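You operate a simulated robot arm through the tools that you are given. There is no shell and no other tool. Be economical: measure what you need, move in short steps, check, and stop when the job is done.

You run a simulated robot arm. Do the job below in one go: nothing can be reset, and whatever is moved stays where it is left.

## Task
Press the orange and green blocks down into their marked gaps.
Fine: each in the gap with its colour; slide the yellow bridge over them last.

It is judged by the outcome, as a careful person would: the job done as asked, and still so three seconds after it is handed in. It fails if anything else is knocked over, pushed out of place, dropped, spilled or broken.

## Robot
A 6-joint arm with a two-finger parallel gripper, fixed in place. Base frame: the origin is at the foot of the arm, x ahead of it, y to its left, z up. Lengths are in m, angles in degrees, forces in N, time in s.
With the tool pointing down near the work surface it reaches from about 0.16 to 0.4 m from the base axis. Its first joint turns from -66.0 to 66.0 degrees. Payload 1.57 kg.
Tool frame: the origin (TCP) lies between the finger pads and is the grasp point; the fingertips stand 0.03 m ahead of it; z points along the fingers, y is the line along which they close. The gripper opens to 0.08 m. The fingers are 0.017 m wide and 0.012 m thick; the gripper's body (0.04 by 0.082 m) begins 0.08 m behind the TCP.
Orientation is told as [roll, pitch, yaw] about the base's x, y, z axes, in that order, counted from this pose: with the fingers straight down and closing along the base's y, the tool's x points along the base's -x, its y along +y and its z along -z.

## Interface
- The arm moves only by the tool play_rows. Its argument "series" is one flat list of numbers, 7 for each row, row after row: the turn, a rotation vector about the tool's x, y, z in units of 90 degrees (1.0 is 90 degrees), then the shift along the tool's x, y, z in units of 100 mm (1.0 is 100 mm), then the opening, from 0 (shut) to 1 (fully open). In form: [rx, ry, rz, dx, dy, dz, hand, rx, ry, rz, dx, dy, dz, hand, ...]. A call has 1 to 10 rows; each row is the pose to reach, as a shift and turn from the pose commanded when the call began, along the tool's axes at that moment. A call with a number of a shift or a turn outside -1 to 1 is refused whole. Each row takes 0.2 s and may step no farther than 0.05 m and 8.6 degrees from the row before; otherwise, or with a gripper value out of range, the whole call is refused. A pose out of reach is approached as far as the arm can. The call stops where the force on the tool passes 70 N (or 10 N more than at its start, if that is more) or the arm is blocked; 0.2 s more then pass. Each finger travels about 0.153 m/s and halts on what it meets, pressing with about 31 N; the grip force reading is that of the motor and also rises with nothing between the fingers. The clock runs only during rows and for 0.2 s after the last one: add rows that repeat a pose to give the fingers time. The reply holds the time, the measured pose of the TCP, the force on the tool along the base axes, the opening and the grip force, in the units named above and with some noise, with the torque about the TCP (base axes, N m) and any sound that the robot's microphone picked up.
- Cameras (640 x 400 px; columns grow to the right, rows downward): "scene" is fixed at [0.0625, -0.3572, 0.4197]; the picture's right is [0.61, -0.79, 0.00], its down [-0.54, -0.42, -0.73] and it looks along [0.57, 0.45, -0.69] (base axes); focal length 255 px, centre (320, 200). "wrist" rides on the gripper at [0.072, -0.007, -0.122] in the tool frame; the picture's right is [0.09, 1.00, 0.00], its down [-0.84, 0.08, -0.54] and it looks along [-0.54, 0.05, 0.84] (tool axes); focal length 238 px, centre (320, 200). There is no depth. A picture from a camera that has moved, and an enlarged one, comes with that camera's place and axes in the base frame and with its lens. The place of the scene camera against the robot may be out by one fixed shift of up to 0.018 m in any direction.
- get_image(camera): a new picture of that camera. The clock stands still meanwhile.
- close_up(camera, box): a new picture of the part [left, top, right, bottom] of that camera's present view, enlarged. The clock stands still meanwhile.
- finish_job(): hands the job in; it is judged then, once.

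Work in short steps. Places have to be worked out from the pictures, the camera data and where the tool is seen: move nearer, look again, correct. Check each grasp and each placing, and mend what went wrong. You have 120 turns and 68 pictures in all, those below and enlarged ones among them. Open the gripper and draw the arm clear of the work before you hand the job in, unless the task says otherwise; then end with one line.

The tools are called by a JSON object that holds its "api" and its "payload". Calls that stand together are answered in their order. play_rows: Moves the arm, as the interface text tells. Its arguments: {"type":"object","properties":{"series":{"type":"array","items":{"type":"number"}}},"required":["series"]} The other tools are called the same way: get_image (camera) takes a picture; close_up (camera, box) takes an enlarged picture of a part of a camera's view; finish_job () hands the job in.

At the start:

```text
clock: 0.0
position: [0.2694, -0.0769, 0.23]
tool_rot: [0.0, 0.0, 0.1]
contact_force: [-0.7, -0.5, 0.1]
wrist_torque: [0.0, -0.02, -0.01]
width: 0.0799
grip_force: 0.1
```

scene: 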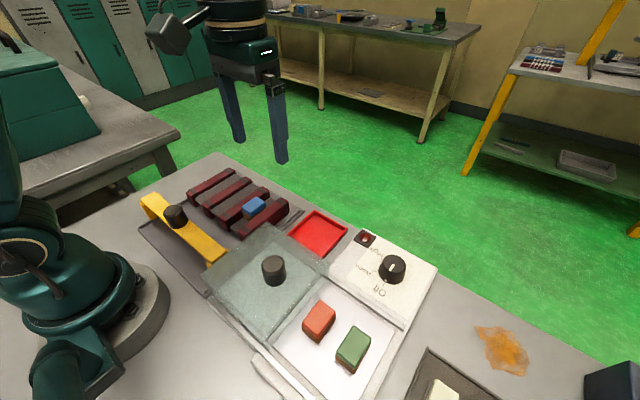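
wrist: 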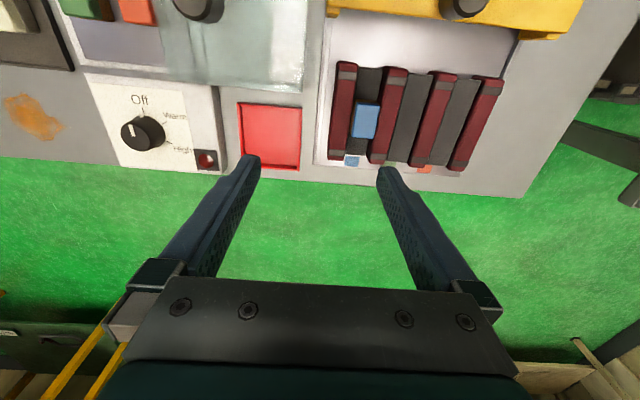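

I'll look closer at the gaps, their marks, the bridge and the blocks before moving.

{"api": "close_up", "payload": {"camera": "wrist", "box": [310, 0, 590, 200]}}

{"api": "close_up", "payload": {"camera": "scene", "box": [130, 150, 350, 290]}}

{"api": "close_up", "payload": {"camera": "scene", "box": [200, 220, 440, 400]}}

```text
2.00 times, centred on (450, 100) of wrist
camera zoom: at [0.1974, -0.083, 0.3519], right [-0.09, 1.0, 0.0], down [0.84, 0.08, 0.54], along [0.54, 0.05, -0.84], focal length 477 px, centre (60, 400)
```

zoom: 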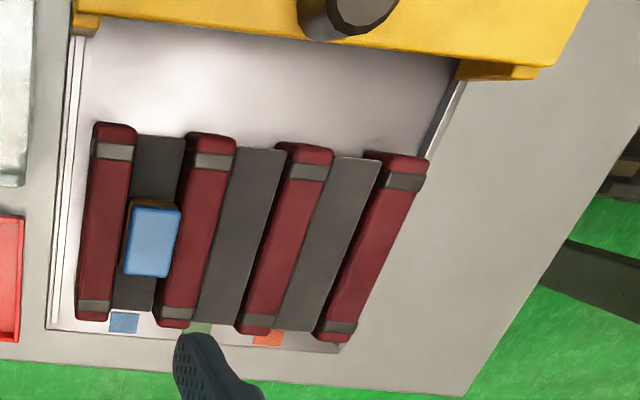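

```text
2.86 times, centred on (240, 220) of scene
camera zoom: at [0.0625, -0.3572, 0.4197], right [0.61, -0.79, 0.0], down [-0.54, -0.42, -0.73], along [0.57, 0.45, -0.69], focal length 728 px, centre (549, 143)
```

zoom: 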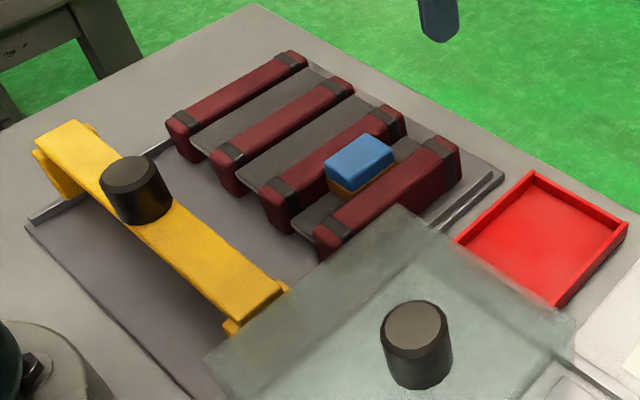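

```text
2.22 times, centred on (320, 310) of scene
camera zoom: at [0.0625, -0.3572, 0.4197], right [0.61, -0.79, 0.0], down [-0.54, -0.42, -0.73], along [0.57, 0.45, -0.69], focal length 566 px, centre (320, -44)
```

zoom: 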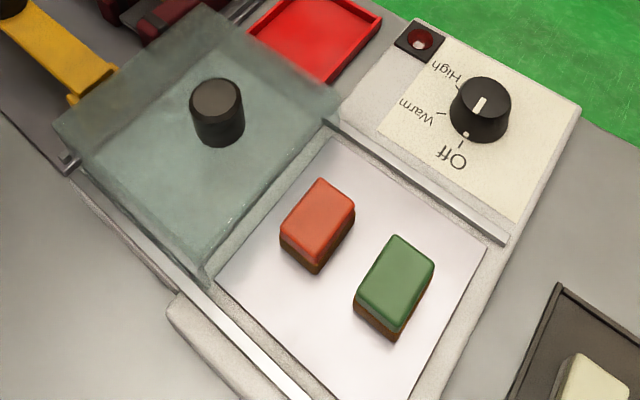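

The gaps run along x at about y = -0.025 (blue), 0.03 (green), 0.08 (orange). The orange and green blocks sit in the tray near (0.176, -0.27) and (0.176, -0.32). I'll move high above the tray to see them better.

{"api": "play_rows", "payload": {"series": [0, 0, 0, 0.2, -0.4, 0, 1, 0, 0, 0, 0.4, -0.8, 0, 1, 0, 0, 0, 0.5, -1.0, 0, 1]}}

{"api": "get_image", "payload": {"camera": "wrist"}}

```text
clock: 0.8
position: [0.2197, -0.1771, 0.2308]
tool_rot: [0.0, 0.0, 0.1]
contact_force: [0.3, -0.4, 0.1]
wrist_torque: [0.0, -0.02, -0.02]
width: 0.0802
grip_force: 0.1
```

```text
62 pictures are left
camera wrist: at [0.1474, -0.1833, 0.3518], right [-0.09, 1.0, 0.0], down [0.84, 0.08, 0.54], along [0.54, 0.05, -0.84], focal length 238 px, centre (320, 200)
```

wrist: 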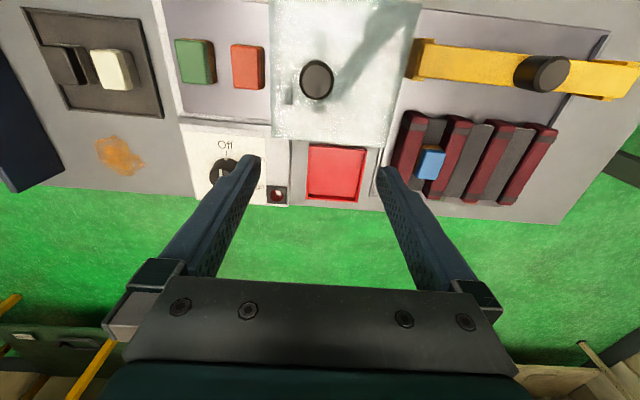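

{"api": "close_up", "payload": {"camera": "wrist", "box": [150, 0, 310, 100]}}

{"api": "close_up", "payload": {"camera": "wrist", "box": [380, 20, 640, 220]}}

```text
4.00 times, centred on (230, 50) of wrist
camera zoom: at [0.1474, -0.1833, 0.3518], right [-0.09, 1.0, 0.0], down [0.84, 0.08, 0.54], along [0.54, 0.05, -0.84], focal length 953 px, centre (680, 800)
```

zoom: 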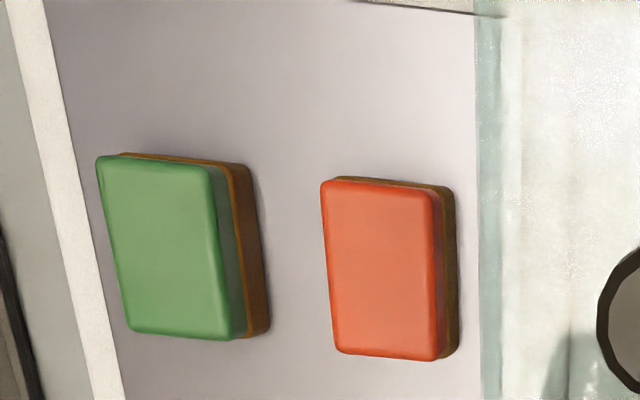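

```text
2.00 times, centred on (510, 120) of wrist
camera zoom: at [0.1474, -0.1833, 0.3518], right [-0.09, 1.0, 0.0], down [0.84, 0.08, 0.54], along [0.54, 0.05, -0.84], focal length 477 px, centre (-60, 360)
```

zoom: 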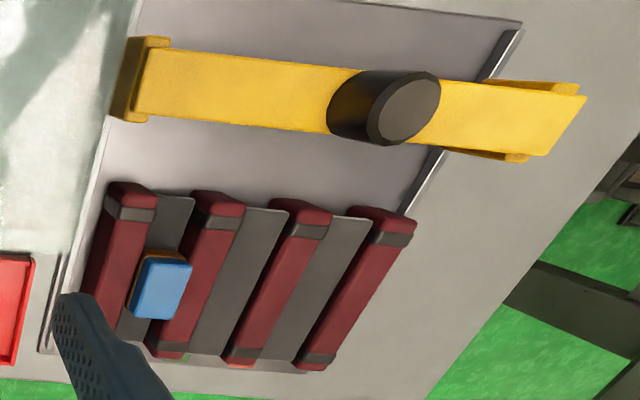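

Both blocks lie with their long side (about 39 mm) along x, matching the gaps. I'll grip them by their x-ends with a yaw of about -90°, so I turn while moving over the orange block.

{"api": "play_rows", "payload": {"series": [0, 0, 0.095, 0.05, -0.08, 0.03, 1, 0, 0, 0.19, 0.1, -0.16, 0.06, 1, 0, 0, 0.285, 0.15, -0.24, 0.09, 1, 0, 0, 0.38, 0.2, -0.32, 0.12, 1, 0, 0, 0.475, 0.25, -0.4, 0.15, 1, 0, 0, 0.57, 0.3, -0.48, 0.18, 1, 0, 0, 0.665, 0.35, -0.56, 0.21, 1, 0, 0, 0.76, 0.4, -0.64, 0.24, 1, 0, 0, 0.855, 0.45, -0.72, 0.27, 0.9, 0, 0, 0.95, 0.47, -0.79, 0.3, 0.8]}}

{"api": "get_image", "payload": {"camera": "wrist"}}

```text
clock: 3.0
position: [0.1721, -0.256, 0.2005]
tool_rot: [0.0, 0.1, -85.7]
contact_force: [-1.0, -0.2, 0.1]
wrist_torque: [0.01, -0.01, 0.0]
width: 0.0636
grip_force: 0.0
```

```text
59 pictures are left
camera wrist: at [0.1601, -0.1838, 0.3218], right [0.99, 0.17, 0.0], down [0.14, -0.83, 0.54], along [0.09, -0.53, -0.84], focal length 238 px, centre (320, 200)
```

wrist: 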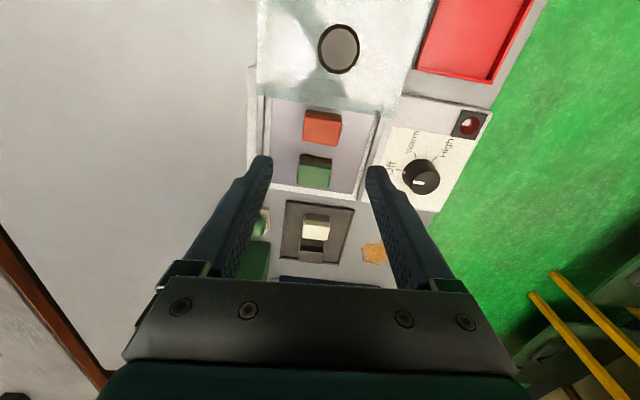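

The turn worked. I take a close-up to pin down the block positions and the exact edge angle.

{"api": "close_up", "payload": {"camera": "wrist", "box": [240, 90, 400, 190]}}

```text
4.00 times, centred on (320, 140) of wrist
camera zoom: at [0.1601, -0.1838, 0.3218], right [0.99, 0.17, 0.0], down [0.14, -0.83, 0.54], along [0.09, -0.53, -0.84], focal length 953 px, centre (320, 440)
```

zoom: 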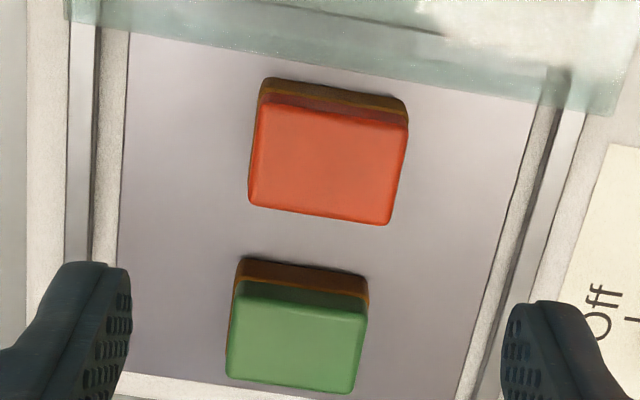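

Orange's top centre is near (0.175, -0.26) and it is aligned with x. I finish the turn to -90° and descend halfway.

{"api": "play_rows", "payload": {"series": [0, 0, 0.024, -0.02, 0.015, 0.3, 0.8, 0, 0, 0.048, -0.042, 0.027, 0.6, 0.8, 0, 0, 0.048, -0.042, 0.027, 0.9, 0.8]}}

{"api": "get_image", "payload": {"camera": "wrist"}}

```text
clock: 3.8
position: [0.1757, -0.2592, 0.1089]
tool_rot: [0.0, 0.0, -89.9]
contact_force: [0.7, -0.5, -0.1]
wrist_torque: [-0.01, -0.06, -0.05]
width: 0.0639
grip_force: 0.0
```

```text
57 pictures are left
camera wrist: at [0.1691, -0.1867, 0.2315], right [1.0, 0.09, 0.0], down [0.08, -0.84, 0.54], along [0.05, -0.54, -0.84], focal length 238 px, centre (320, 200)
```

wrist: 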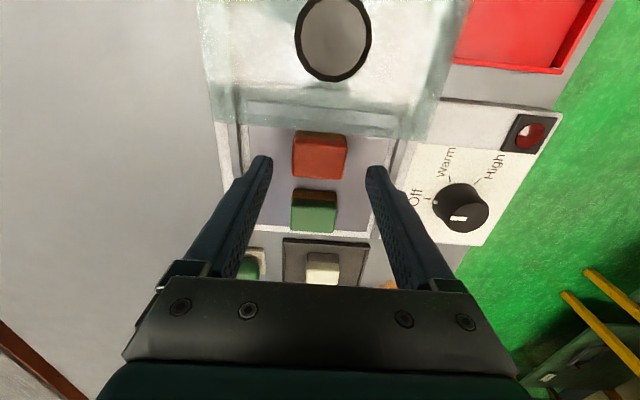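

Fingers straddle the orange block nicely. I descend to about z = 0.07 and check the height before closing.

{"api": "play_rows", "payload": {"series": [0, 0, 0, 0.0, 0, 0.15, 0.8, 0, 0, 0, 0.0, 0, 0.3, 0.8, 0, 0, 0, 0.0, 0, 0.37, 0.8]}}

{"api": "close_up", "payload": {"camera": "wrist", "box": [220, 90, 420, 215]}}

{"api": "close_up", "payload": {"camera": "scene", "box": [240, 260, 400, 360]}}

```text
clock: 4.6
position: [0.1752, -0.2611, 0.0727]
tool_rot: [0.0, -0.1, -89.8]
contact_force: [-0.6, -1.2, -0.6]
wrist_torque: [0.01, 0.04, -0.02]
width: 0.064
grip_force: 0.1
```

```text
3.20 times, centred on (320, 152) of wrist
camera zoom: at [0.169, -0.1875, 0.1945], right [1.0, 0.1, 0.0], down [0.08, -0.84, 0.54], along [0.05, -0.54, -0.84], focal length 763 px, centre (320, 352)
```

zoom: 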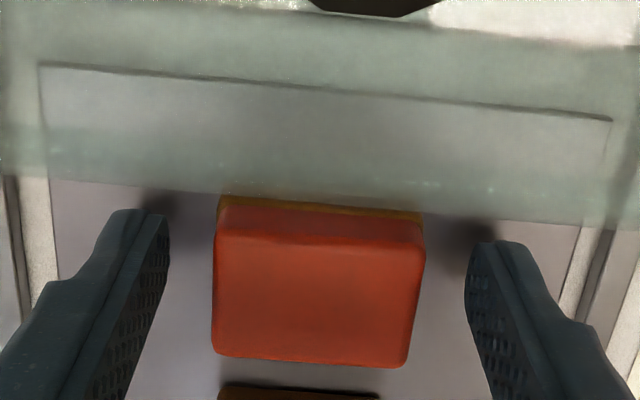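

```text
4.00 times, centred on (320, 310) of scene
camera zoom: at [0.0625, -0.3572, 0.4197], right [0.61, -0.79, 0.0], down [-0.54, -0.42, -0.73], along [0.57, 0.45, -0.69], focal length 1019 px, centre (320, -240)
```

zoom: 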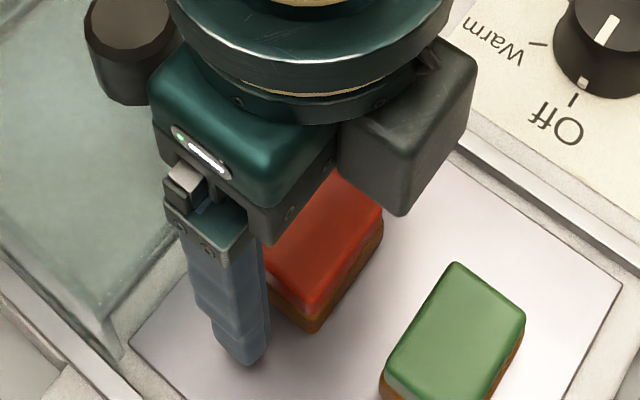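

Fingertips are beside the block's upper two thirds, clear of the tray. Close the gripper.

{"api": "play_rows", "payload": {"series": [0, 0, 0, 0, 0, 0, 0.6, 0, 0, 0, 0, 0, 0, 0.4, 0, 0, 0, 0, 0, 0, 0.4, 0, 0, 0, 0, 0, 0, 0.4]}}

{"api": "close_up", "payload": {"camera": "wrist", "box": [220, 90, 420, 215]}}

```text
clock: 5.6
position: [0.1768, -0.2596, 0.0728]
tool_rot: [0.0, 0.0, -89.7]
contact_force: [0.3, -0.2, -0.7]
wrist_torque: [-0.01, -0.02, 0.01]
width: 0.0412
grip_force: 30.8
```

```text
3.20 times, centred on (320, 152) of wrist
camera zoom: at [0.169, -0.1874, 0.1947], right [1.0, 0.1, 0.0], down [0.08, -0.84, 0.54], along [0.05, -0.54, -0.84], focal length 763 px, centre (320, 352)
```

zoom: 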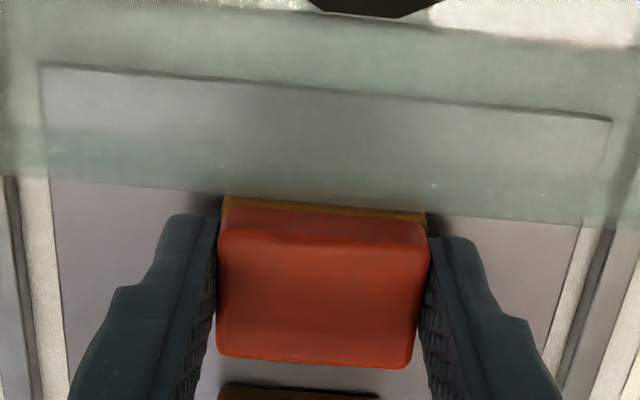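

Width 41 mm at 31 N: it is held. Lift straight up and look.

{"api": "play_rows", "payload": {"series": [0, 0, 0, 0, 0, -0.1, 0.4, 0, 0, 0, 0, 0, -0.3, 0.4, 0, 0, 0, 0, 0, -0.6, 0.4, 0, 0, 0, 0, 0, -0.9, 0.4]}}

{"api": "get_image", "payload": {"camera": "wrist"}}

```text
clock: 6.6
position: [0.1756, -0.2616, 0.1627]
tool_rot: [0.1, 0.0, -89.8]
contact_force: [0.3, -0.2, -0.9]
wrist_torque: [0.01, -0.01, 0.02]
width: 0.0409
grip_force: 31.1
```

```text
53 pictures are left
camera wrist: at [0.1684, -0.1884, 0.2849], right [1.0, 0.1, 0.0], down [0.08, -0.84, 0.54], along [0.05, -0.54, -0.84], focal length 238 px, centre (320, 200)
```

wrist: 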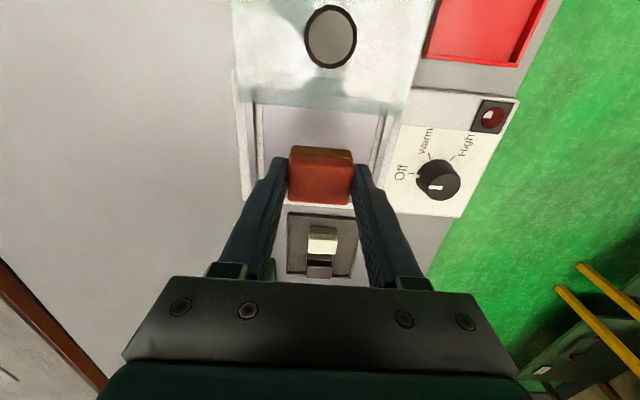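

Held firmly. Carry it across high toward the orange gap at (0.266, 0.08), in stages.

{"api": "play_rows", "payload": {"series": [0, 0, 0, 0.3, 0.1, -0.1, 0.4, 0, 0, 0, 0.6, 0.2, -0.2, 0.4, 0, 0, 0, 1.0, 0.3, -0.3, 0.4]}}

{"api": "play_rows", "payload": {"series": [0, 0, 0, 0.4, 0.1, 0, 0.4, 0, 0, 0, 0.7, 0.2, 0, 0.4, 0, 0, 0, 1.0, 0.3, 0, 0.4]}}

{"api": "play_rows", "payload": {"series": [0, 0, 0, 0.4, 0.1, 0, 0.4, 0, 0, 0, 0.7, 0.2, 0, 0.4, 0, 0, 0, 1.0, 0.3, 0, 0.4]}}

{"api": "get_image", "payload": {"camera": "wrist"}}

```text
clock: 7.4
position: [0.205, -0.1586, 0.1923]
tool_rot: [-0.1, 0.0, -89.9]
contact_force: [1.4, -0.5, -0.9]
wrist_torque: [0.01, 0.01, -0.02]
width: 0.0412
grip_force: 30.5
```

```text
clock: 8.2
position: [0.2355, -0.0601, 0.1928]
tool_rot: [0.0, 0.0, -89.8]
contact_force: [0.6, 0.1, -0.9]
wrist_torque: [-0.03, 0.04, -0.03]
width: 0.0412
grip_force: 30.9
```

```text
clock: 9.0
position: [0.2652, 0.0401, 0.1941]
tool_rot: [0.0, 0.0, -89.8]
contact_force: [-0.3, -0.4, -0.9]
wrist_torque: [0.02, -0.02, 0.01]
width: 0.041
grip_force: 31.2
```

```text
52 pictures are left
camera wrist: at [0.2579, 0.1134, 0.3157], right [1.0, 0.1, 0.0], down [0.08, -0.84, 0.54], along [0.05, -0.54, -0.84], focal length 238 px, centre (320, 200)
```

wrist: 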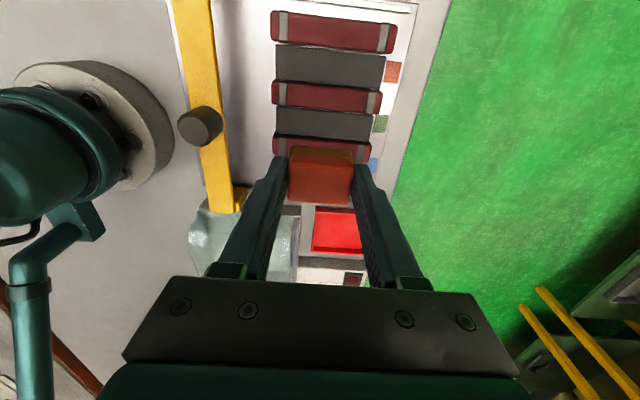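

Good view of the bars and marks from here; a close-up lets me measure the orange gap.

{"api": "close_up", "payload": {"camera": "wrist", "box": [240, 0, 480, 150]}}

{"api": "close_up", "payload": {"camera": "scene", "box": [140, 130, 340, 255]}}

```text
2.67 times, centred on (360, 75) of wrist
camera zoom: at [0.2579, 0.1134, 0.3157], right [1.0, 0.1, 0.0], down [0.08, -0.84, 0.54], along [0.05, -0.54, -0.84], focal length 636 px, centre (213, 533)
```

zoom: 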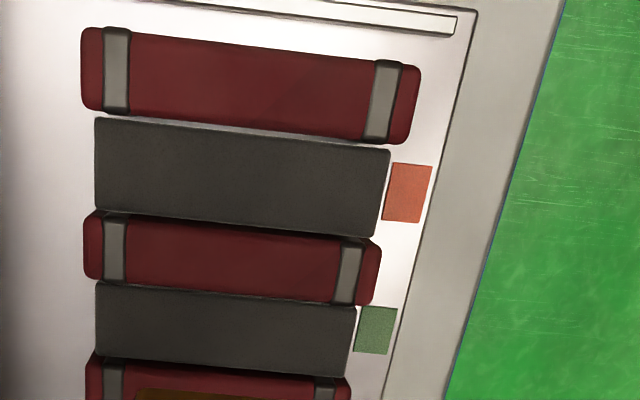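

```text
3.20 times, centred on (240, 192) of scene
camera zoom: at [0.0625, -0.3572, 0.4197], right [0.61, -0.79, 0.0], down [-0.54, -0.42, -0.73], along [0.57, 0.45, -0.69], focal length 815 px, centre (576, 224)
```

zoom: 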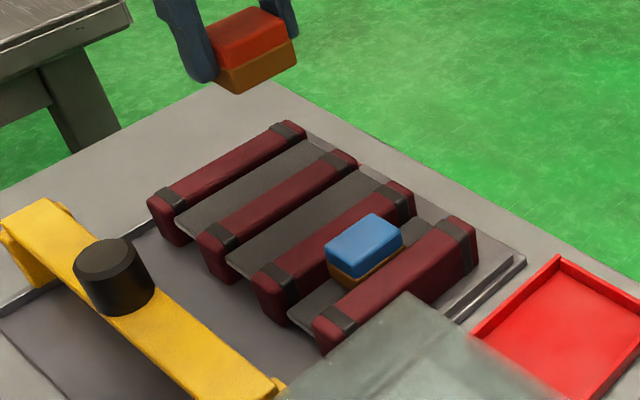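

Triangulating across views puts the bar tops near z ≈ 0.037 and the orange gap's centre near (0.269, 0.097), with gap spacing about 0.06. I move over it and lower to z ≈ 0.12 for alignment.

{"api": "play_rows", "payload": {"series": [0, 0, 0, 0.3, 0.02, 0.1, 0.4, 0, 0, 0, 0.6, 0.04, 0.3, 0.4, 0, 0, 0, 0.6, 0.04, 0.7, 0.4]}}

{"api": "get_image", "payload": {"camera": "wrist"}}

{"api": "close_up", "payload": {"camera": "scene", "box": [140, 130, 340, 255]}}

```text
clock: 9.8
position: [0.2677, 0.1008, 0.1234]
tool_rot: [0.1, 0.0, -89.8]
contact_force: [-0.9, -0.5, 0.1]
wrist_torque: [0.0, 0.02, -0.02]
width: 0.0411
grip_force: 31.1
```

```text
49 pictures are left
camera wrist: at [0.2605, 0.1725, 0.2449], right [1.0, 0.1, 0.0], down [0.08, -0.84, 0.54], along [0.05, -0.54, -0.84], focal length 238 px, centre (320, 200)
```

wrist: 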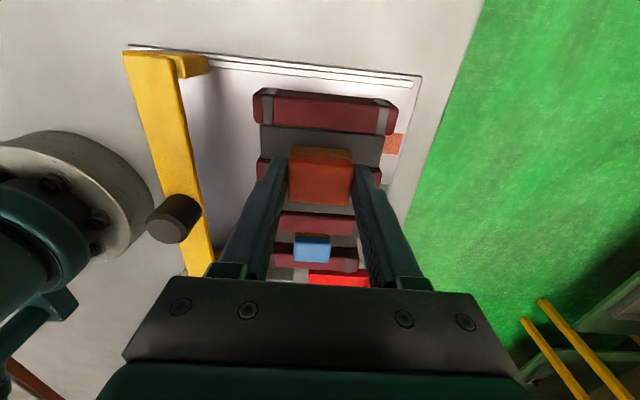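

```text
3.20 times, centred on (240, 192) of scene
camera zoom: at [0.0625, -0.3572, 0.4197], right [0.61, -0.79, 0.0], down [-0.54, -0.42, -0.73], along [0.57, 0.45, -0.69], focal length 815 px, centre (576, 224)
```

zoom: 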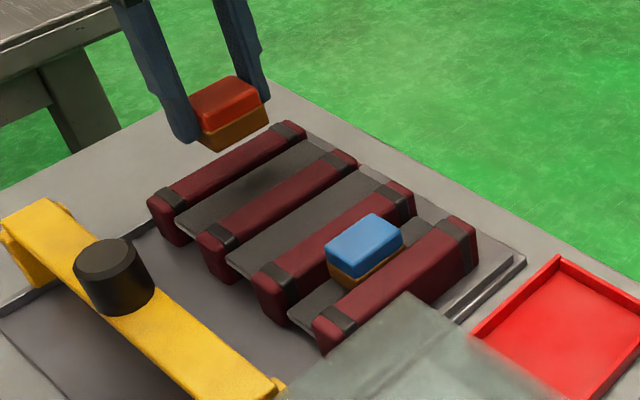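

{"api": "close_up", "payload": {"camera": "wrist", "box": [230, 70, 430, 195]}}

```text
3.20 times, centred on (330, 132) of wrist
camera zoom: at [0.2605, 0.1725, 0.2449], right [1.0, 0.1, 0.0], down [0.08, -0.84, 0.54], along [0.05, -0.54, -0.84], focal length 763 px, centre (288, 416)
```

zoom: 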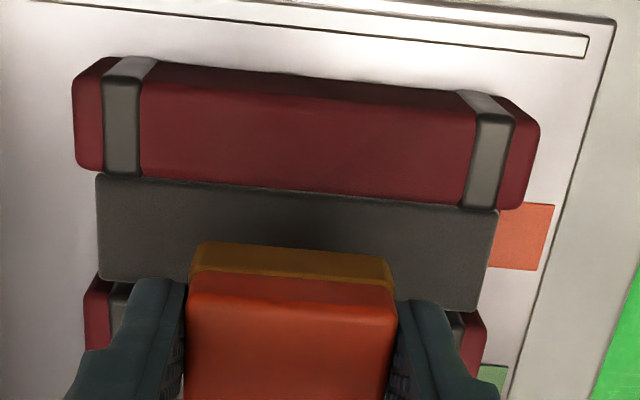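

The block's centre is at about y = 0.100 and the gap's at about 0.096. I shift 4 mm in -y and lower to just above the bars.

{"api": "play_rows", "payload": {"series": [0, 0, 0, -0.04, 0.01, 0.1, 0.4, 0, 0, 0, -0.04, 0.01, 0.25, 0.4, 0, 0, 0, -0.04, 0.01, 0.38, 0.4]}}

{"api": "close_up", "payload": {"camera": "wrist", "box": [230, 70, 430, 195]}}

{"api": "close_up", "payload": {"camera": "scene", "box": [160, 130, 320, 230]}}

```text
clock: 10.6
position: [0.2687, 0.096, 0.0837]
tool_rot: [-0.1, 0.0, -89.8]
contact_force: [-0.6, 0.2, -1.0]
wrist_torque: [0.04, -0.01, 0.02]
width: 0.0411
grip_force: 30.8
```

```text
3.20 times, centred on (330, 132) of wrist
camera zoom: at [0.262, 0.1687, 0.2066], right [1.0, 0.1, 0.0], down [0.08, -0.84, 0.54], along [0.05, -0.54, -0.84], focal length 763 px, centre (288, 416)
```

zoom: 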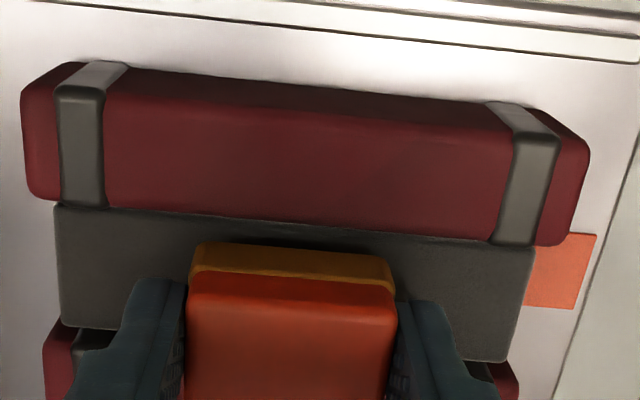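

```text
4.00 times, centred on (240, 180) of scene
camera zoom: at [0.0625, -0.3572, 0.4197], right [0.61, -0.79, 0.0], down [-0.54, -0.42, -0.73], along [0.57, 0.45, -0.69], focal length 1019 px, centre (640, 280)
```

zoom: 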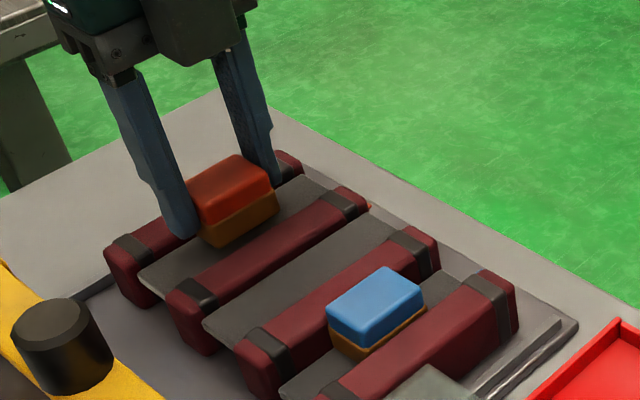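

The block is centred in the gap within about a millimetre. I lower it slowly and watch the force.

{"api": "play_rows", "payload": {"series": [0, 0, 0, 0.005, 0, 0.03, 0.4, 0, 0, 0, 0.01, 0, 0.06, 0.4, 0, 0, 0, 0.01, 0, 0.09, 0.4, 0, 0, 0, 0.01, 0, 0.12, 0.4]}}

{"api": "close_up", "payload": {"camera": "scene", "box": [160, 130, 320, 230]}}

```text
clock: 11.6
position: [0.2683, 0.0977, 0.0734]
tool_rot: [0.1, 0.0, -89.7]
contact_force: [-1.7, 0.0, 3.5]
wrist_torque: [-0.02, 0.06, 0.0]
width: 0.041
grip_force: 30.6
```

```text
4.00 times, centred on (240, 180) of scene
camera zoom: at [0.0625, -0.3572, 0.4197], right [0.61, -0.79, 0.0], down [-0.54, -0.42, -0.73], along [0.57, 0.45, -0.69], focal length 1019 px, centre (640, 280)
```

zoom: 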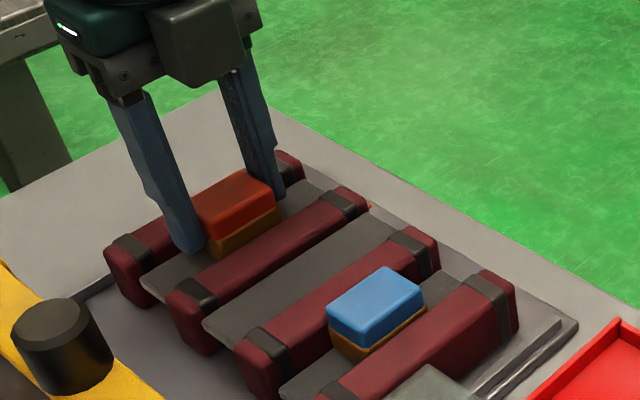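

A light 4 N contact begins: the block touches the slab or is entering the gap. I continue pressing in small steps.

{"api": "play_rows", "payload": {"series": [0, 0, 0, 0, 0, 0.02, 0.4, 0, 0, 0, 0, 0, 0.04, 0.4, 0, 0, 0, 0, 0, 0.06, 0.4]}}

{"api": "close_up", "payload": {"camera": "wrist", "box": [230, 70, 430, 195]}}

```text
clock: 12.4
position: [0.2686, 0.0972, 0.0675]
tool_rot: [0.0, 0.0, -89.8]
contact_force: [1.4, 1.7, 3.9]
wrist_torque: [0.03, -0.01, 0.03]
width: 0.0407
grip_force: 30.6
```

```text
3.20 times, centred on (330, 132) of wrist
camera zoom: at [0.2622, 0.1699, 0.1888], right [1.0, 0.1, 0.0], down [0.08, -0.84, 0.54], along [0.05, -0.54, -0.84], focal length 763 px, centre (288, 416)
```

zoom: 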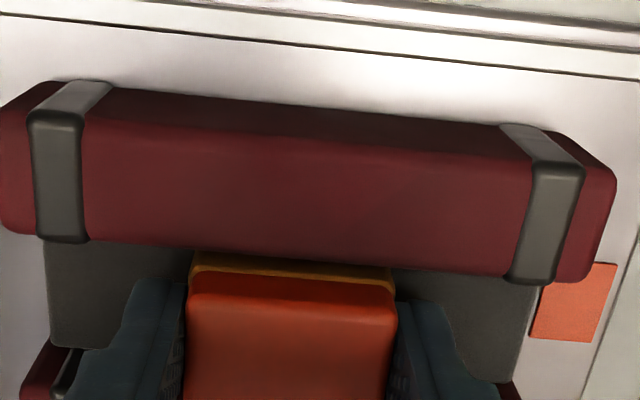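

It slides in with a steady ~5 N of friction. Continue down.

{"api": "play_rows", "payload": {"series": [0, 0, 0, 0, 0, 0.02, 0.4, 0, 0, 0, 0, 0, 0.04, 0.4, 0, 0, 0, 0, 0, 0.06, 0.4]}}

{"api": "close_up", "payload": {"camera": "scene", "box": [160, 130, 320, 230]}}

```text
clock: 13.2
position: [0.2693, 0.0976, 0.0603]
tool_rot: [0.2, 0.0, -89.8]
contact_force: [-3.9, 0.6, 25.7]
wrist_torque: [0.0, 0.15, -0.02]
width: 0.0411
grip_force: 30.9
```

```text
4.00 times, centred on (240, 180) of scene
camera zoom: at [0.0624, -0.3572, 0.4197], right [0.61, -0.79, 0.0], down [-0.54, -0.42, -0.73], along [0.57, 0.45, -0.69], focal length 1019 px, centre (640, 280)
```

zoom: 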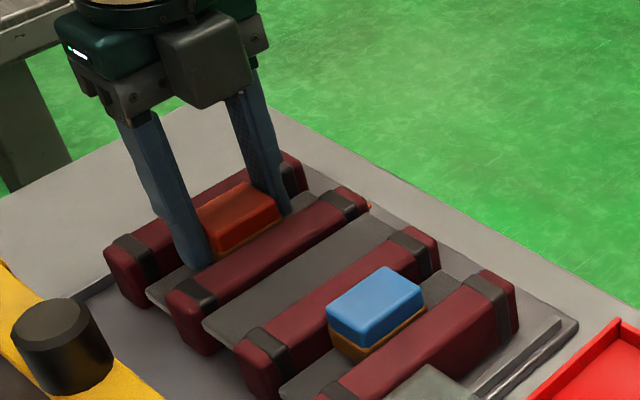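

Resistance rose to 26 N: it's bottoming out (block or fingertips). I release, lift, and look.

{"api": "play_rows", "payload": {"series": [0, 0, 0, 0, 0, 0, 0.55, 0, 0, 0, 0, 0, 0, 0.65, 0, 0, 0, 0, 0, -0.1, 0.65, 0, 0, 0, 0, 0, -0.4, 0.65, 0, 0, 0, 0, 0, -0.8, 0.65, 0, 0, 0, 0.3, 0, -0.9, 0.65]}}

{"api": "close_up", "payload": {"camera": "scene", "box": [160, 130, 320, 230]}}

{"api": "get_image", "payload": {"camera": "wrist"}}

```text
clock: 14.6
position: [0.2688, 0.1261, 0.15]
tool_rot: [-0.1, 0.0, -89.9]
contact_force: [0.3, -0.1, -0.5]
wrist_torque: [-0.01, 0.0, -0.03]
width: 0.0521
grip_force: 0.0
```

```text
4.00 times, centred on (240, 180) of scene
camera zoom: at [0.0625, -0.3572, 0.4197], right [0.61, -0.79, 0.0], down [-0.54, -0.42, -0.73], along [0.57, 0.45, -0.69], focal length 1019 px, centre (640, 280)
```

zoom: 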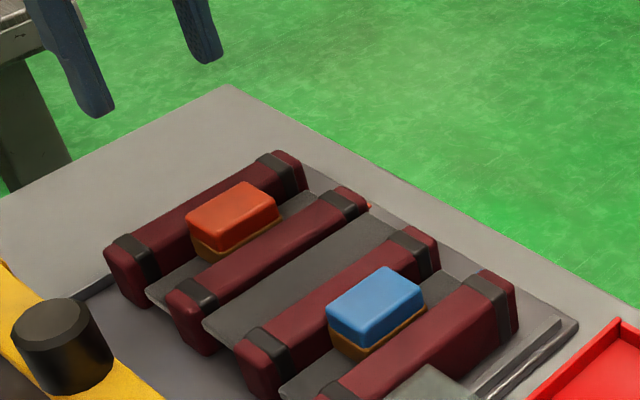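

```text
40 pictures are left
camera wrist: at [0.2621, 0.2001, 0.2729], right [1.0, 0.1, 0.0], down [0.08, -0.84, 0.54], along [0.05, -0.54, -0.84], focal length 238 px, centre (320, 200)
```

wrist: 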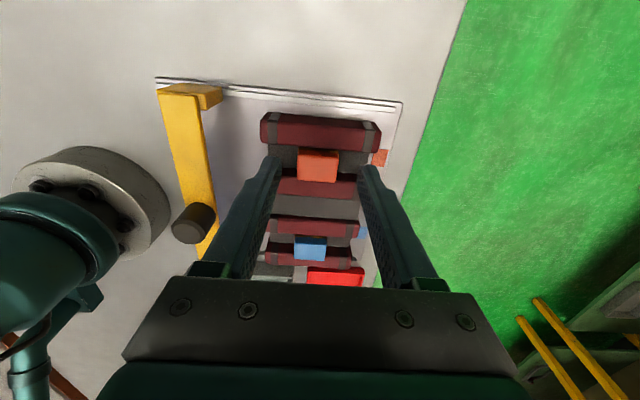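

Orange sits upright in its gap, looking as deep as blue. I'll close the fingers and press on its top to make sure it is fully seated.

{"api": "play_rows", "payload": {"series": [0, 0, 0, -0.15, 0, 0, 0.3, 0, 0, 0, -0.296, 0, 0.1, 0, 0, 0, 0, -0.296, 0, 0.4, 0, 0, 0, 0, -0.296, 0, 0.6, 0, 0, 0, 0, -0.296, 0, 0.64, 0, 0, 0, 0, -0.296, 0, 0.68, 0, 0, 0, 0, -0.296, 0, 0.71, 0, 0, 0, 0, -0.296, 0, 0.73, 0, 0, 0, 0, -0.296, 0, 0.75, 0]}}

```text
clock: 16.1
position: [0.2694, 0.0979, 0.0864]
tool_rot: [0.2, 0.0, -89.7]
contact_force: [-6.8, -0.6, 22.4]
wrist_torque: [-0.05, 0.24, -0.01]
width: 0.0
grip_force: 21.5
stopped in row 7: the force on the tool passed its limit (the readings are from after the stop); the commanded pose is now the measured one
```

Contact came at TCP z ≈ 0.086, so the block's top is near 0.056, and it took over 70 N. I press a bit more steadily to see whether it still goes down.

{"api": "play_rows", "payload": {"series": [0, 0, 0, 0, 0, 0.01, 0, 0, 0, 0, 0, 0, 0.02, 0, 0, 0, 0, 0, 0, 0.03, 0]}}

{"api": "close_up", "payload": {"camera": "scene", "box": [160, 130, 320, 230]}}

```text
clock: 16.8
position: [0.2695, 0.0983, 0.085]
tool_rot: [0.5, -0.1, -89.8]
contact_force: [-7.4, -0.6, 22.7]
wrist_torque: [-0.06, 0.2, 0.0]
width: 0.0
grip_force: 21.1
stopped in row 3: the force on the tool passed its limit (the readings are from after the stop); the commanded pose is now the measured one
```

```text
4.00 times, centred on (240, 180) of scene
camera zoom: at [0.0624, -0.3572, 0.4197], right [0.61, -0.79, 0.0], down [-0.54, -0.42, -0.73], along [0.57, 0.45, -0.69], focal length 1019 px, centre (640, 280)
```

zoom: 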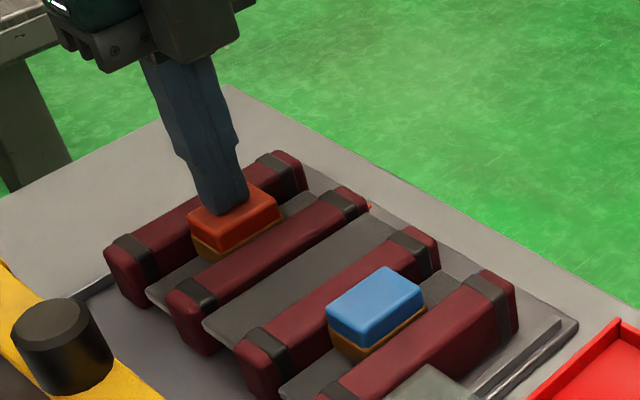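

It doesn't move further under about 80 N, so orange is seated. I lift away and travel back to the green block near (0.175, -0.314).

{"api": "play_rows", "payload": {"series": [0, 0, 0, 0, 0, -0.2, 0, 0, 0, 0, 0, 0, -0.6, 0, 0, 0, 0, -0.2, 0, -1.0, 0.4, 0, 0, 0, -0.6, 0, -1.0, 0.8, 0, 0, 0, -1.0, -0.1, -1.0, 0.8]}}

{"api": "play_rows", "payload": {"series": [0, 0, 0, -0.3, -0.1, 0, 0.8, 0, 0, 0, -0.7, -0.2, 0, 0.8, 0, 0, 0, -1.0, -0.3, 0, 0.8]}}

{"api": "play_rows", "payload": {"series": [0, 0, 0, -0.3, -0.1, 0, 0.8, 0, 0, 0, -0.7, -0.2, 0, 0.8, 0, 0, 0, -1.0, -0.3, 0, 0.8]}}

{"api": "play_rows", "payload": {"series": [0, 0, 0, -0.3, -0.1, 0, 0.8, 0, 0, 0, -0.7, -0.2, 0.3, 0.8, 0, 0, 0, -1.0, -0.25, 0.6, 0.8]}}

{"api": "get_image", "payload": {"camera": "wrist"}}

```text
clock: 18.0
position: [0.2592, -0.0029, 0.1838]
tool_rot: [0.4, 0.1, -89.7]
contact_force: [0.6, 0.1, 0.4]
wrist_torque: [0.0, 0.0, 0.05]
width: 0.064
grip_force: 0.1
```

```text
clock: 18.8
position: [0.2296, -0.1021, 0.1849]
tool_rot: [0.4, 0.1, -89.8]
contact_force: [0.4, -0.1, 0.5]
wrist_torque: [-0.02, -0.02, -0.04]
width: 0.0641
grip_force: 0.0
```

```text
clock: 19.6
position: [0.2005, -0.2034, 0.1843]
tool_rot: [0.3, 0.1, -89.7]
contact_force: [-0.1, -0.4, -0.8]
wrist_torque: [0.01, 0.0, 0.01]
width: 0.064
grip_force: 0.2
```

```text
refused: row 2 steps farther than a row can; nothing moved
```

```text
38 pictures are left
camera wrist: at [0.1927, -0.1305, 0.3061], right [1.0, 0.1, 0.01], down [0.08, -0.84, 0.54], along [0.06, -0.54, -0.84], focal length 238 px, centre (320, 200)
```

wrist: 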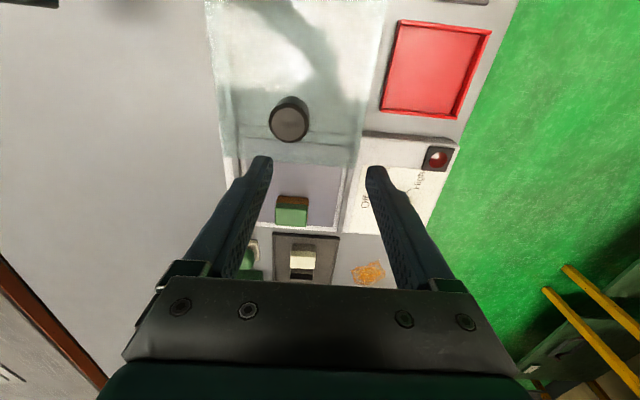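

The last move was refused for step size; I repeat it in smaller steps, moving over green.

{"api": "play_rows", "payload": {"series": [0, -0.004, 0, -0.3, -0.08, 0.15, 0.8, 0, -0.004, 0, -0.6, -0.16, 0.35, 0.8, 0, -0.004, 0, -0.9, -0.24, 0.5, 0.8, 0, -0.004, 0, -1.0, -0.26, 0.7, 0.8]}}

{"api": "play_rows", "payload": {"series": [0, 0, 0, -0.1, 0, 0, 0.8]}}

{"api": "get_image", "payload": {"camera": "wrist"}}

```text
clock: 20.6
position: [0.176, -0.3034, 0.1133]
tool_rot: [0.3, -0.3, -89.7]
contact_force: [-0.1, -0.3, 0.0]
wrist_torque: [0.0, -0.01, 0.03]
width: 0.064
grip_force: 0.0
```

```text
clock: 21.0
position: [0.1756, -0.3125, 0.1132]
tool_rot: [0.4, -0.4, -89.8]
contact_force: [0.1, 0.3, -0.4]
wrist_torque: [-0.01, 0.01, 0.0]
width: 0.0642
grip_force: 0.0
```

```text
37 pictures are left
camera wrist: at [0.1681, -0.2399, 0.2349], right [1.0, 0.1, 0.01], down [0.08, -0.83, 0.55], along [0.06, -0.54, -0.84], focal length 238 px, centre (320, 200)
```

wrist: 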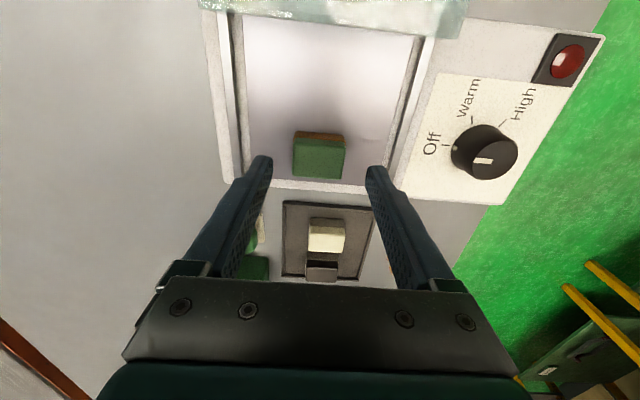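

Green is centred between the fingers. I remove the small tilt, shift 3 mm in -y and descend to grip height.

{"api": "play_rows", "payload": {"series": [0.0042, 0.0042, 0, -0.03, 0, 0.1, 0.8, 0.0042, 0.0042, 0, -0.03, 0, 0.3, 0.8, 0.0042, 0.0042, 0, -0.03, 0, 0.4, 0.8]}}

{"api": "close_up", "payload": {"camera": "wrist", "box": [220, 90, 420, 215]}}

```text
clock: 21.8
position: [0.1759, -0.316, 0.0737]
tool_rot: [-0.1, 0.0, -89.8]
contact_force: [0.4, 0.5, 0.4]
wrist_torque: [-0.01, -0.03, -0.02]
width: 0.0639
grip_force: 0.1
```

```text
3.20 times, centred on (320, 152) of wrist
camera zoom: at [0.1691, -0.2434, 0.1952], right [1.0, 0.1, 0.0], down [0.08, -0.84, 0.54], along [0.05, -0.54, -0.84], focal length 763 px, centre (320, 352)
```

zoom: 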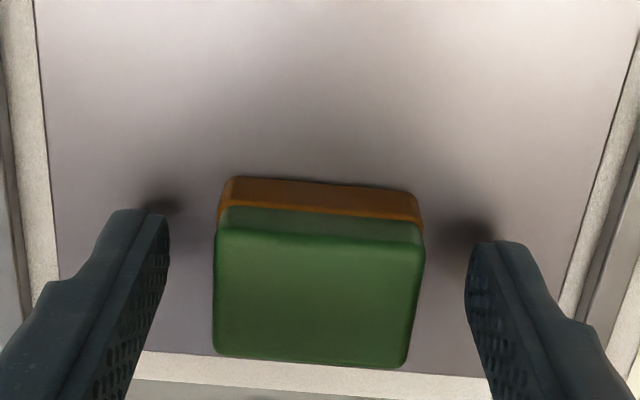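

Fingers are well placed around green. Close the gripper and lift.

{"api": "play_rows", "payload": {"series": [0, 0, 0, 0, 0, 0, 0.6, 0, 0, 0, 0, 0, 0, 0.4, 0, 0, 0, 0, 0, 0, 0.4, 0, 0, 0, 0, 0, 0, 0.4, 0, 0, 0, 0, 0, -0.1, 0.4, 0, 0, 0, 0, 0, -0.3, 0.4, 0, 0, 0, 0, 0, -0.7, 0.4, 0, 0, 0, 0, 0, -1.0, 0.4]}}

{"api": "play_rows", "payload": {"series": [0, 0, 0, 0.2, 0.1, -0.1, 0.4, 0, 0, 0, 0.6, 0.2, -0.2, 0.4, 0, 0, 0, 1.0, 0.3, -0.2, 0.4]}}

{"api": "play_rows", "payload": {"series": [0, 0, 0, 0.4, 0.1, 0, 0.4, 0, 0, 0, 0.7, 0.2, 0, 0.4, 0, 0, 0, 1.0, 0.3, 0, 0.4]}}

{"api": "play_rows", "payload": {"series": [0, 0, 0, 0.4, 0.1, 0, 0.4, 0, 0, 0, 0.7, 0.2, 0, 0.4, 0, 0, 0, 1.0, 0.3, 0, 0.4]}}

{"api": "get_image", "payload": {"camera": "wrist"}}

```text
clock: 23.6
position: [0.1746, -0.3145, 0.1742]
tool_rot: [-0.1, 0.2, -89.8]
contact_force: [-0.2, 0.2, -1.0]
wrist_torque: [0.02, -0.02, 0.0]
width: 0.0411
grip_force: 31.4
```

```text
clock: 24.4
position: [0.204, -0.2154, 0.1924]
tool_rot: [0.0, 0.0, -89.7]
contact_force: [0.1, -0.3, -0.5]
wrist_torque: [0.0, 0.02, -0.03]
width: 0.041
grip_force: 30.6
```

```text
clock: 25.2
position: [0.235, -0.1141, 0.1935]
tool_rot: [-0.1, 0.1, -89.7]
contact_force: [-0.1, 0.4, -0.4]
wrist_torque: [-0.04, 0.01, -0.02]
width: 0.0409
grip_force: 30.6
```

```text
clock: 26.0
position: [0.2644, -0.0153, 0.1948]
tool_rot: [0.1, 0.2, -89.7]
contact_force: [0.0, -0.1, -0.8]
wrist_torque: [0.04, -0.01, 0.02]
width: 0.0413
grip_force: 31.1
```

```text
35 pictures are left
camera wrist: at [0.2579, 0.0569, 0.3165], right [1.0, 0.1, 0.0], down [0.08, -0.84, 0.54], along [0.05, -0.54, -0.84], focal length 238 px, centre (320, 200)
```

wrist: 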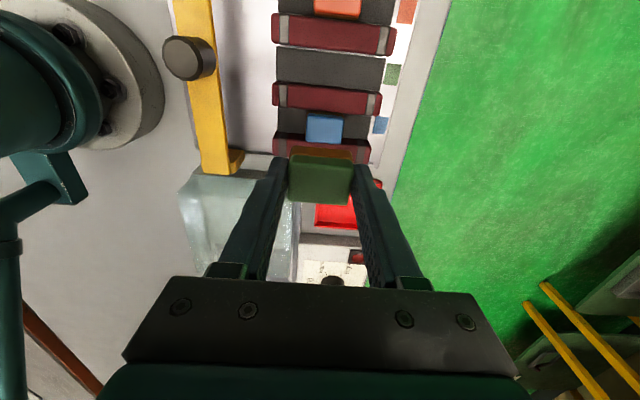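

Green held. I move over the green gap (y ≈ 0.039) and lower for alignment.

{"api": "play_rows", "payload": {"series": [0, 0, 0, 0.3, 0.03, 0.1, 0.4, 0, 0, 0, 0.55, 0.04, 0.4, 0.4, 0, 0, 0, 0.55, 0.04, 0.75, 0.4]}}

{"api": "close_up", "payload": {"camera": "wrist", "box": [230, 70, 430, 195]}}

```text
clock: 26.8
position: [0.2675, 0.0396, 0.1198]
tool_rot: [-0.1, 0.1, -89.7]
contact_force: [1.3, -0.2, -1.4]
wrist_torque: [0.02, -0.02, 0.0]
width: 0.0407
grip_force: 30.4
```

```text
3.20 times, centred on (330, 132) of wrist
camera zoom: at [0.2612, 0.1119, 0.2416], right [1.0, 0.1, 0.0], down [0.08, -0.84, 0.54], along [0.05, -0.54, -0.84], focal length 763 px, centre (288, 416)
```

zoom: 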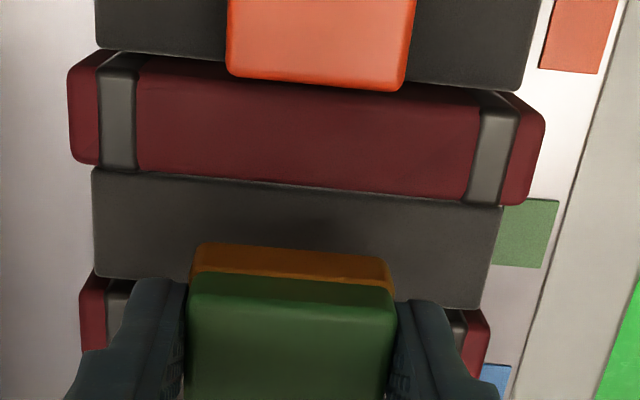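

Block and gap agree within about a millimetre. Shift 1 mm in -y and lower to just above the bars.

{"api": "play_rows", "payload": {"series": [0, 0, 0, -0.01, 0.01, 0.1, 0.4, 0, 0, 0, -0.01, 0.01, 0.25, 0.4, 0, 0, 0, -0.01, 0.01, 0.36, 0.4]}}

{"api": "close_up", "payload": {"camera": "wrist", "box": [230, 70, 430, 195]}}

{"api": "close_up", "payload": {"camera": "scene", "box": [160, 130, 320, 230]}}

```text
clock: 27.6
position: [0.2694, 0.0386, 0.082]
tool_rot: [0.0, 0.0, -89.6]
contact_force: [0.3, 1.4, -0.5]
wrist_torque: [-0.02, 0.03, 0.0]
width: 0.0408
grip_force: 31.2
```

```text
3.20 times, centred on (330, 132) of wrist
camera zoom: at [0.2622, 0.1107, 0.2049], right [1.0, 0.1, 0.0], down [0.08, -0.84, 0.54], along [0.05, -0.54, -0.84], focal length 763 px, centre (288, 416)
```

zoom: 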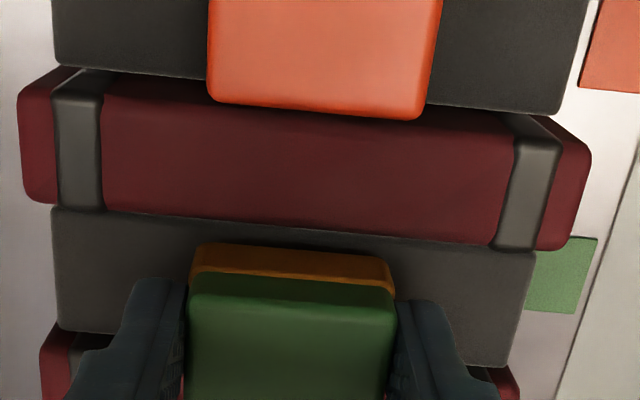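

```text
4.00 times, centred on (240, 180) of scene
camera zoom: at [0.0625, -0.3572, 0.4197], right [0.61, -0.79, 0.0], down [-0.54, -0.42, -0.73], along [0.57, 0.45, -0.69], focal length 1019 px, centre (640, 280)
```

zoom: 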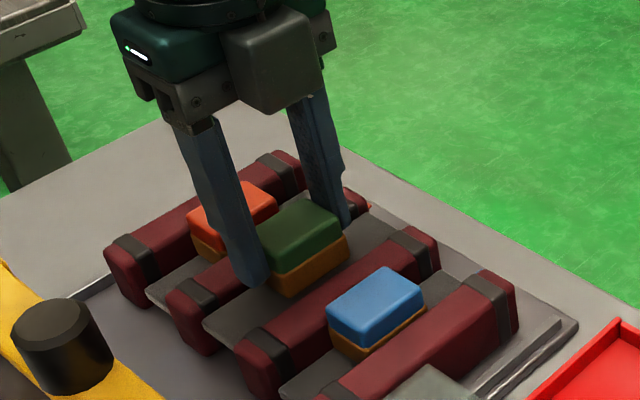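

This matches orange's alignment. Lower slowly, watching force.

{"api": "play_rows", "payload": {"series": [0, 0, 0, 0.005, 0, 0.03, 0.4, 0, 0, 0, 0.005, 0, 0.06, 0.4, 0, 0, 0, 0.005, 0, 0.09, 0.4, 0, 0, 0, 0.005, 0, 0.11, 0.4, 0, 0, 0, 0.005, 0, 0.13, 0.4, 0, 0, 0, 0.005, 0, 0.15, 0.4]}}

{"api": "close_up", "payload": {"camera": "scene", "box": [160, 130, 320, 230]}}

```text
clock: 29.0
position: [0.2702, 0.0405, 0.0677]
tool_rot: [0.0, 0.1, -89.7]
contact_force: [-1.1, 0.6, 4.1]
wrist_torque: [0.02, 0.06, 0.02]
width: 0.041
grip_force: 30.7
```

```text
4.00 times, centred on (240, 180) of scene
camera zoom: at [0.0625, -0.3572, 0.4197], right [0.61, -0.79, 0.0], down [-0.54, -0.42, -0.73], along [0.57, 0.45, -0.69], focal length 1019 px, centre (640, 280)
```

zoom: 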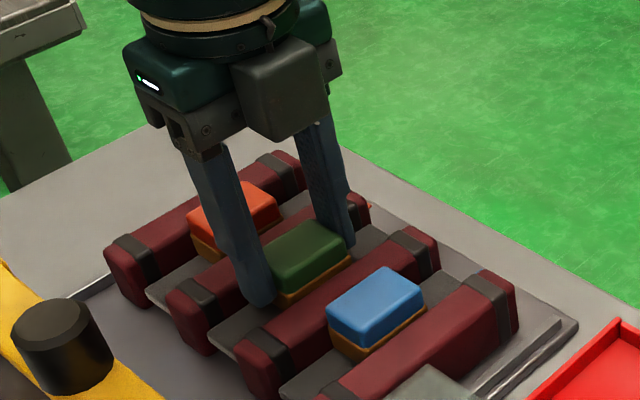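

Same 4–5 N friction as before. Continue to the bottom, then release and lift, closing fingers for the check press.

{"api": "play_rows", "payload": {"series": [0, 0, 0, 0, 0, 0.02, 0.4, 0, 0, 0, 0, 0, 0.04, 0.4, 0, 0, 0, 0, 0, 0.055, 0.4]}}

{"api": "play_rows", "payload": {"series": [0, 0, 0, 0, 0, 0, 0.55, 0, 0, 0, 0, 0, 0, 0.65, 0, 0, 0, 0, 0, -0.1, 0.65, 0, 0, 0, 0, 0, -0.4, 0.65, 0, 0, 0, 0, 0, -0.7, 0.3, 0, 0, 0, 0, 0, -0.7, 0, 0, 0, 0, 0, 0, -0.7, 0]}}

{"api": "close_up", "payload": {"camera": "scene", "box": [160, 130, 320, 230]}}

```text
clock: 29.8
position: [0.269, 0.038, 0.0618]
tool_rot: [0.0, 0.1, -89.7]
contact_force: [-4.6, 2.0, 25.8]
wrist_torque: [0.04, 0.17, 0.03]
width: 0.041
grip_force: 31.0
```

```text
clock: 31.4
position: [0.2692, 0.0385, 0.132]
tool_rot: [-0.1, 0.2, -89.6]
contact_force: [-0.2, -0.1, -0.7]
wrist_torque: [0.03, 0.0, 0.0]
width: 0.0
grip_force: 21.3
```

```text
4.00 times, centred on (240, 180) of scene
camera zoom: at [0.0625, -0.3572, 0.4197], right [0.61, -0.79, 0.0], down [-0.54, -0.42, -0.73], along [0.57, 0.45, -0.69], focal length 1019 px, centre (640, 280)
```

zoom: 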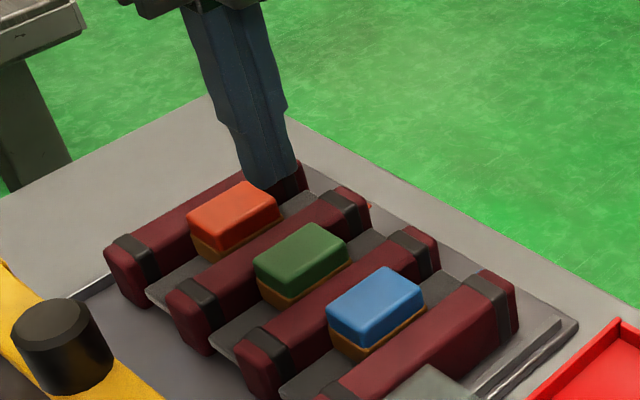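

All three look level. A check press on green's top, as with orange.

{"api": "play_rows", "payload": {"series": [0, 0, 0, 0, 0, 0.3, 0, 0, 0, 0, 0, 0, 0.42, 0, 0, 0, 0, 0, 0, 0.445, 0, 0, 0, 0, 0, 0, 0.46, 0, 0, 0, 0, 0, 0, 0.475, 0, 0, 0, 0, 0, 0, 0.485, 0]}}

```text
clock: 32.8
position: [0.2694, 0.0392, 0.0852]
tool_rot: [0.1, 0.1, -89.7]
contact_force: [-8.7, 0.2, 38.2]
wrist_torque: [0.0, 0.3, -0.05]
width: 0.0002
grip_force: 21.2
```

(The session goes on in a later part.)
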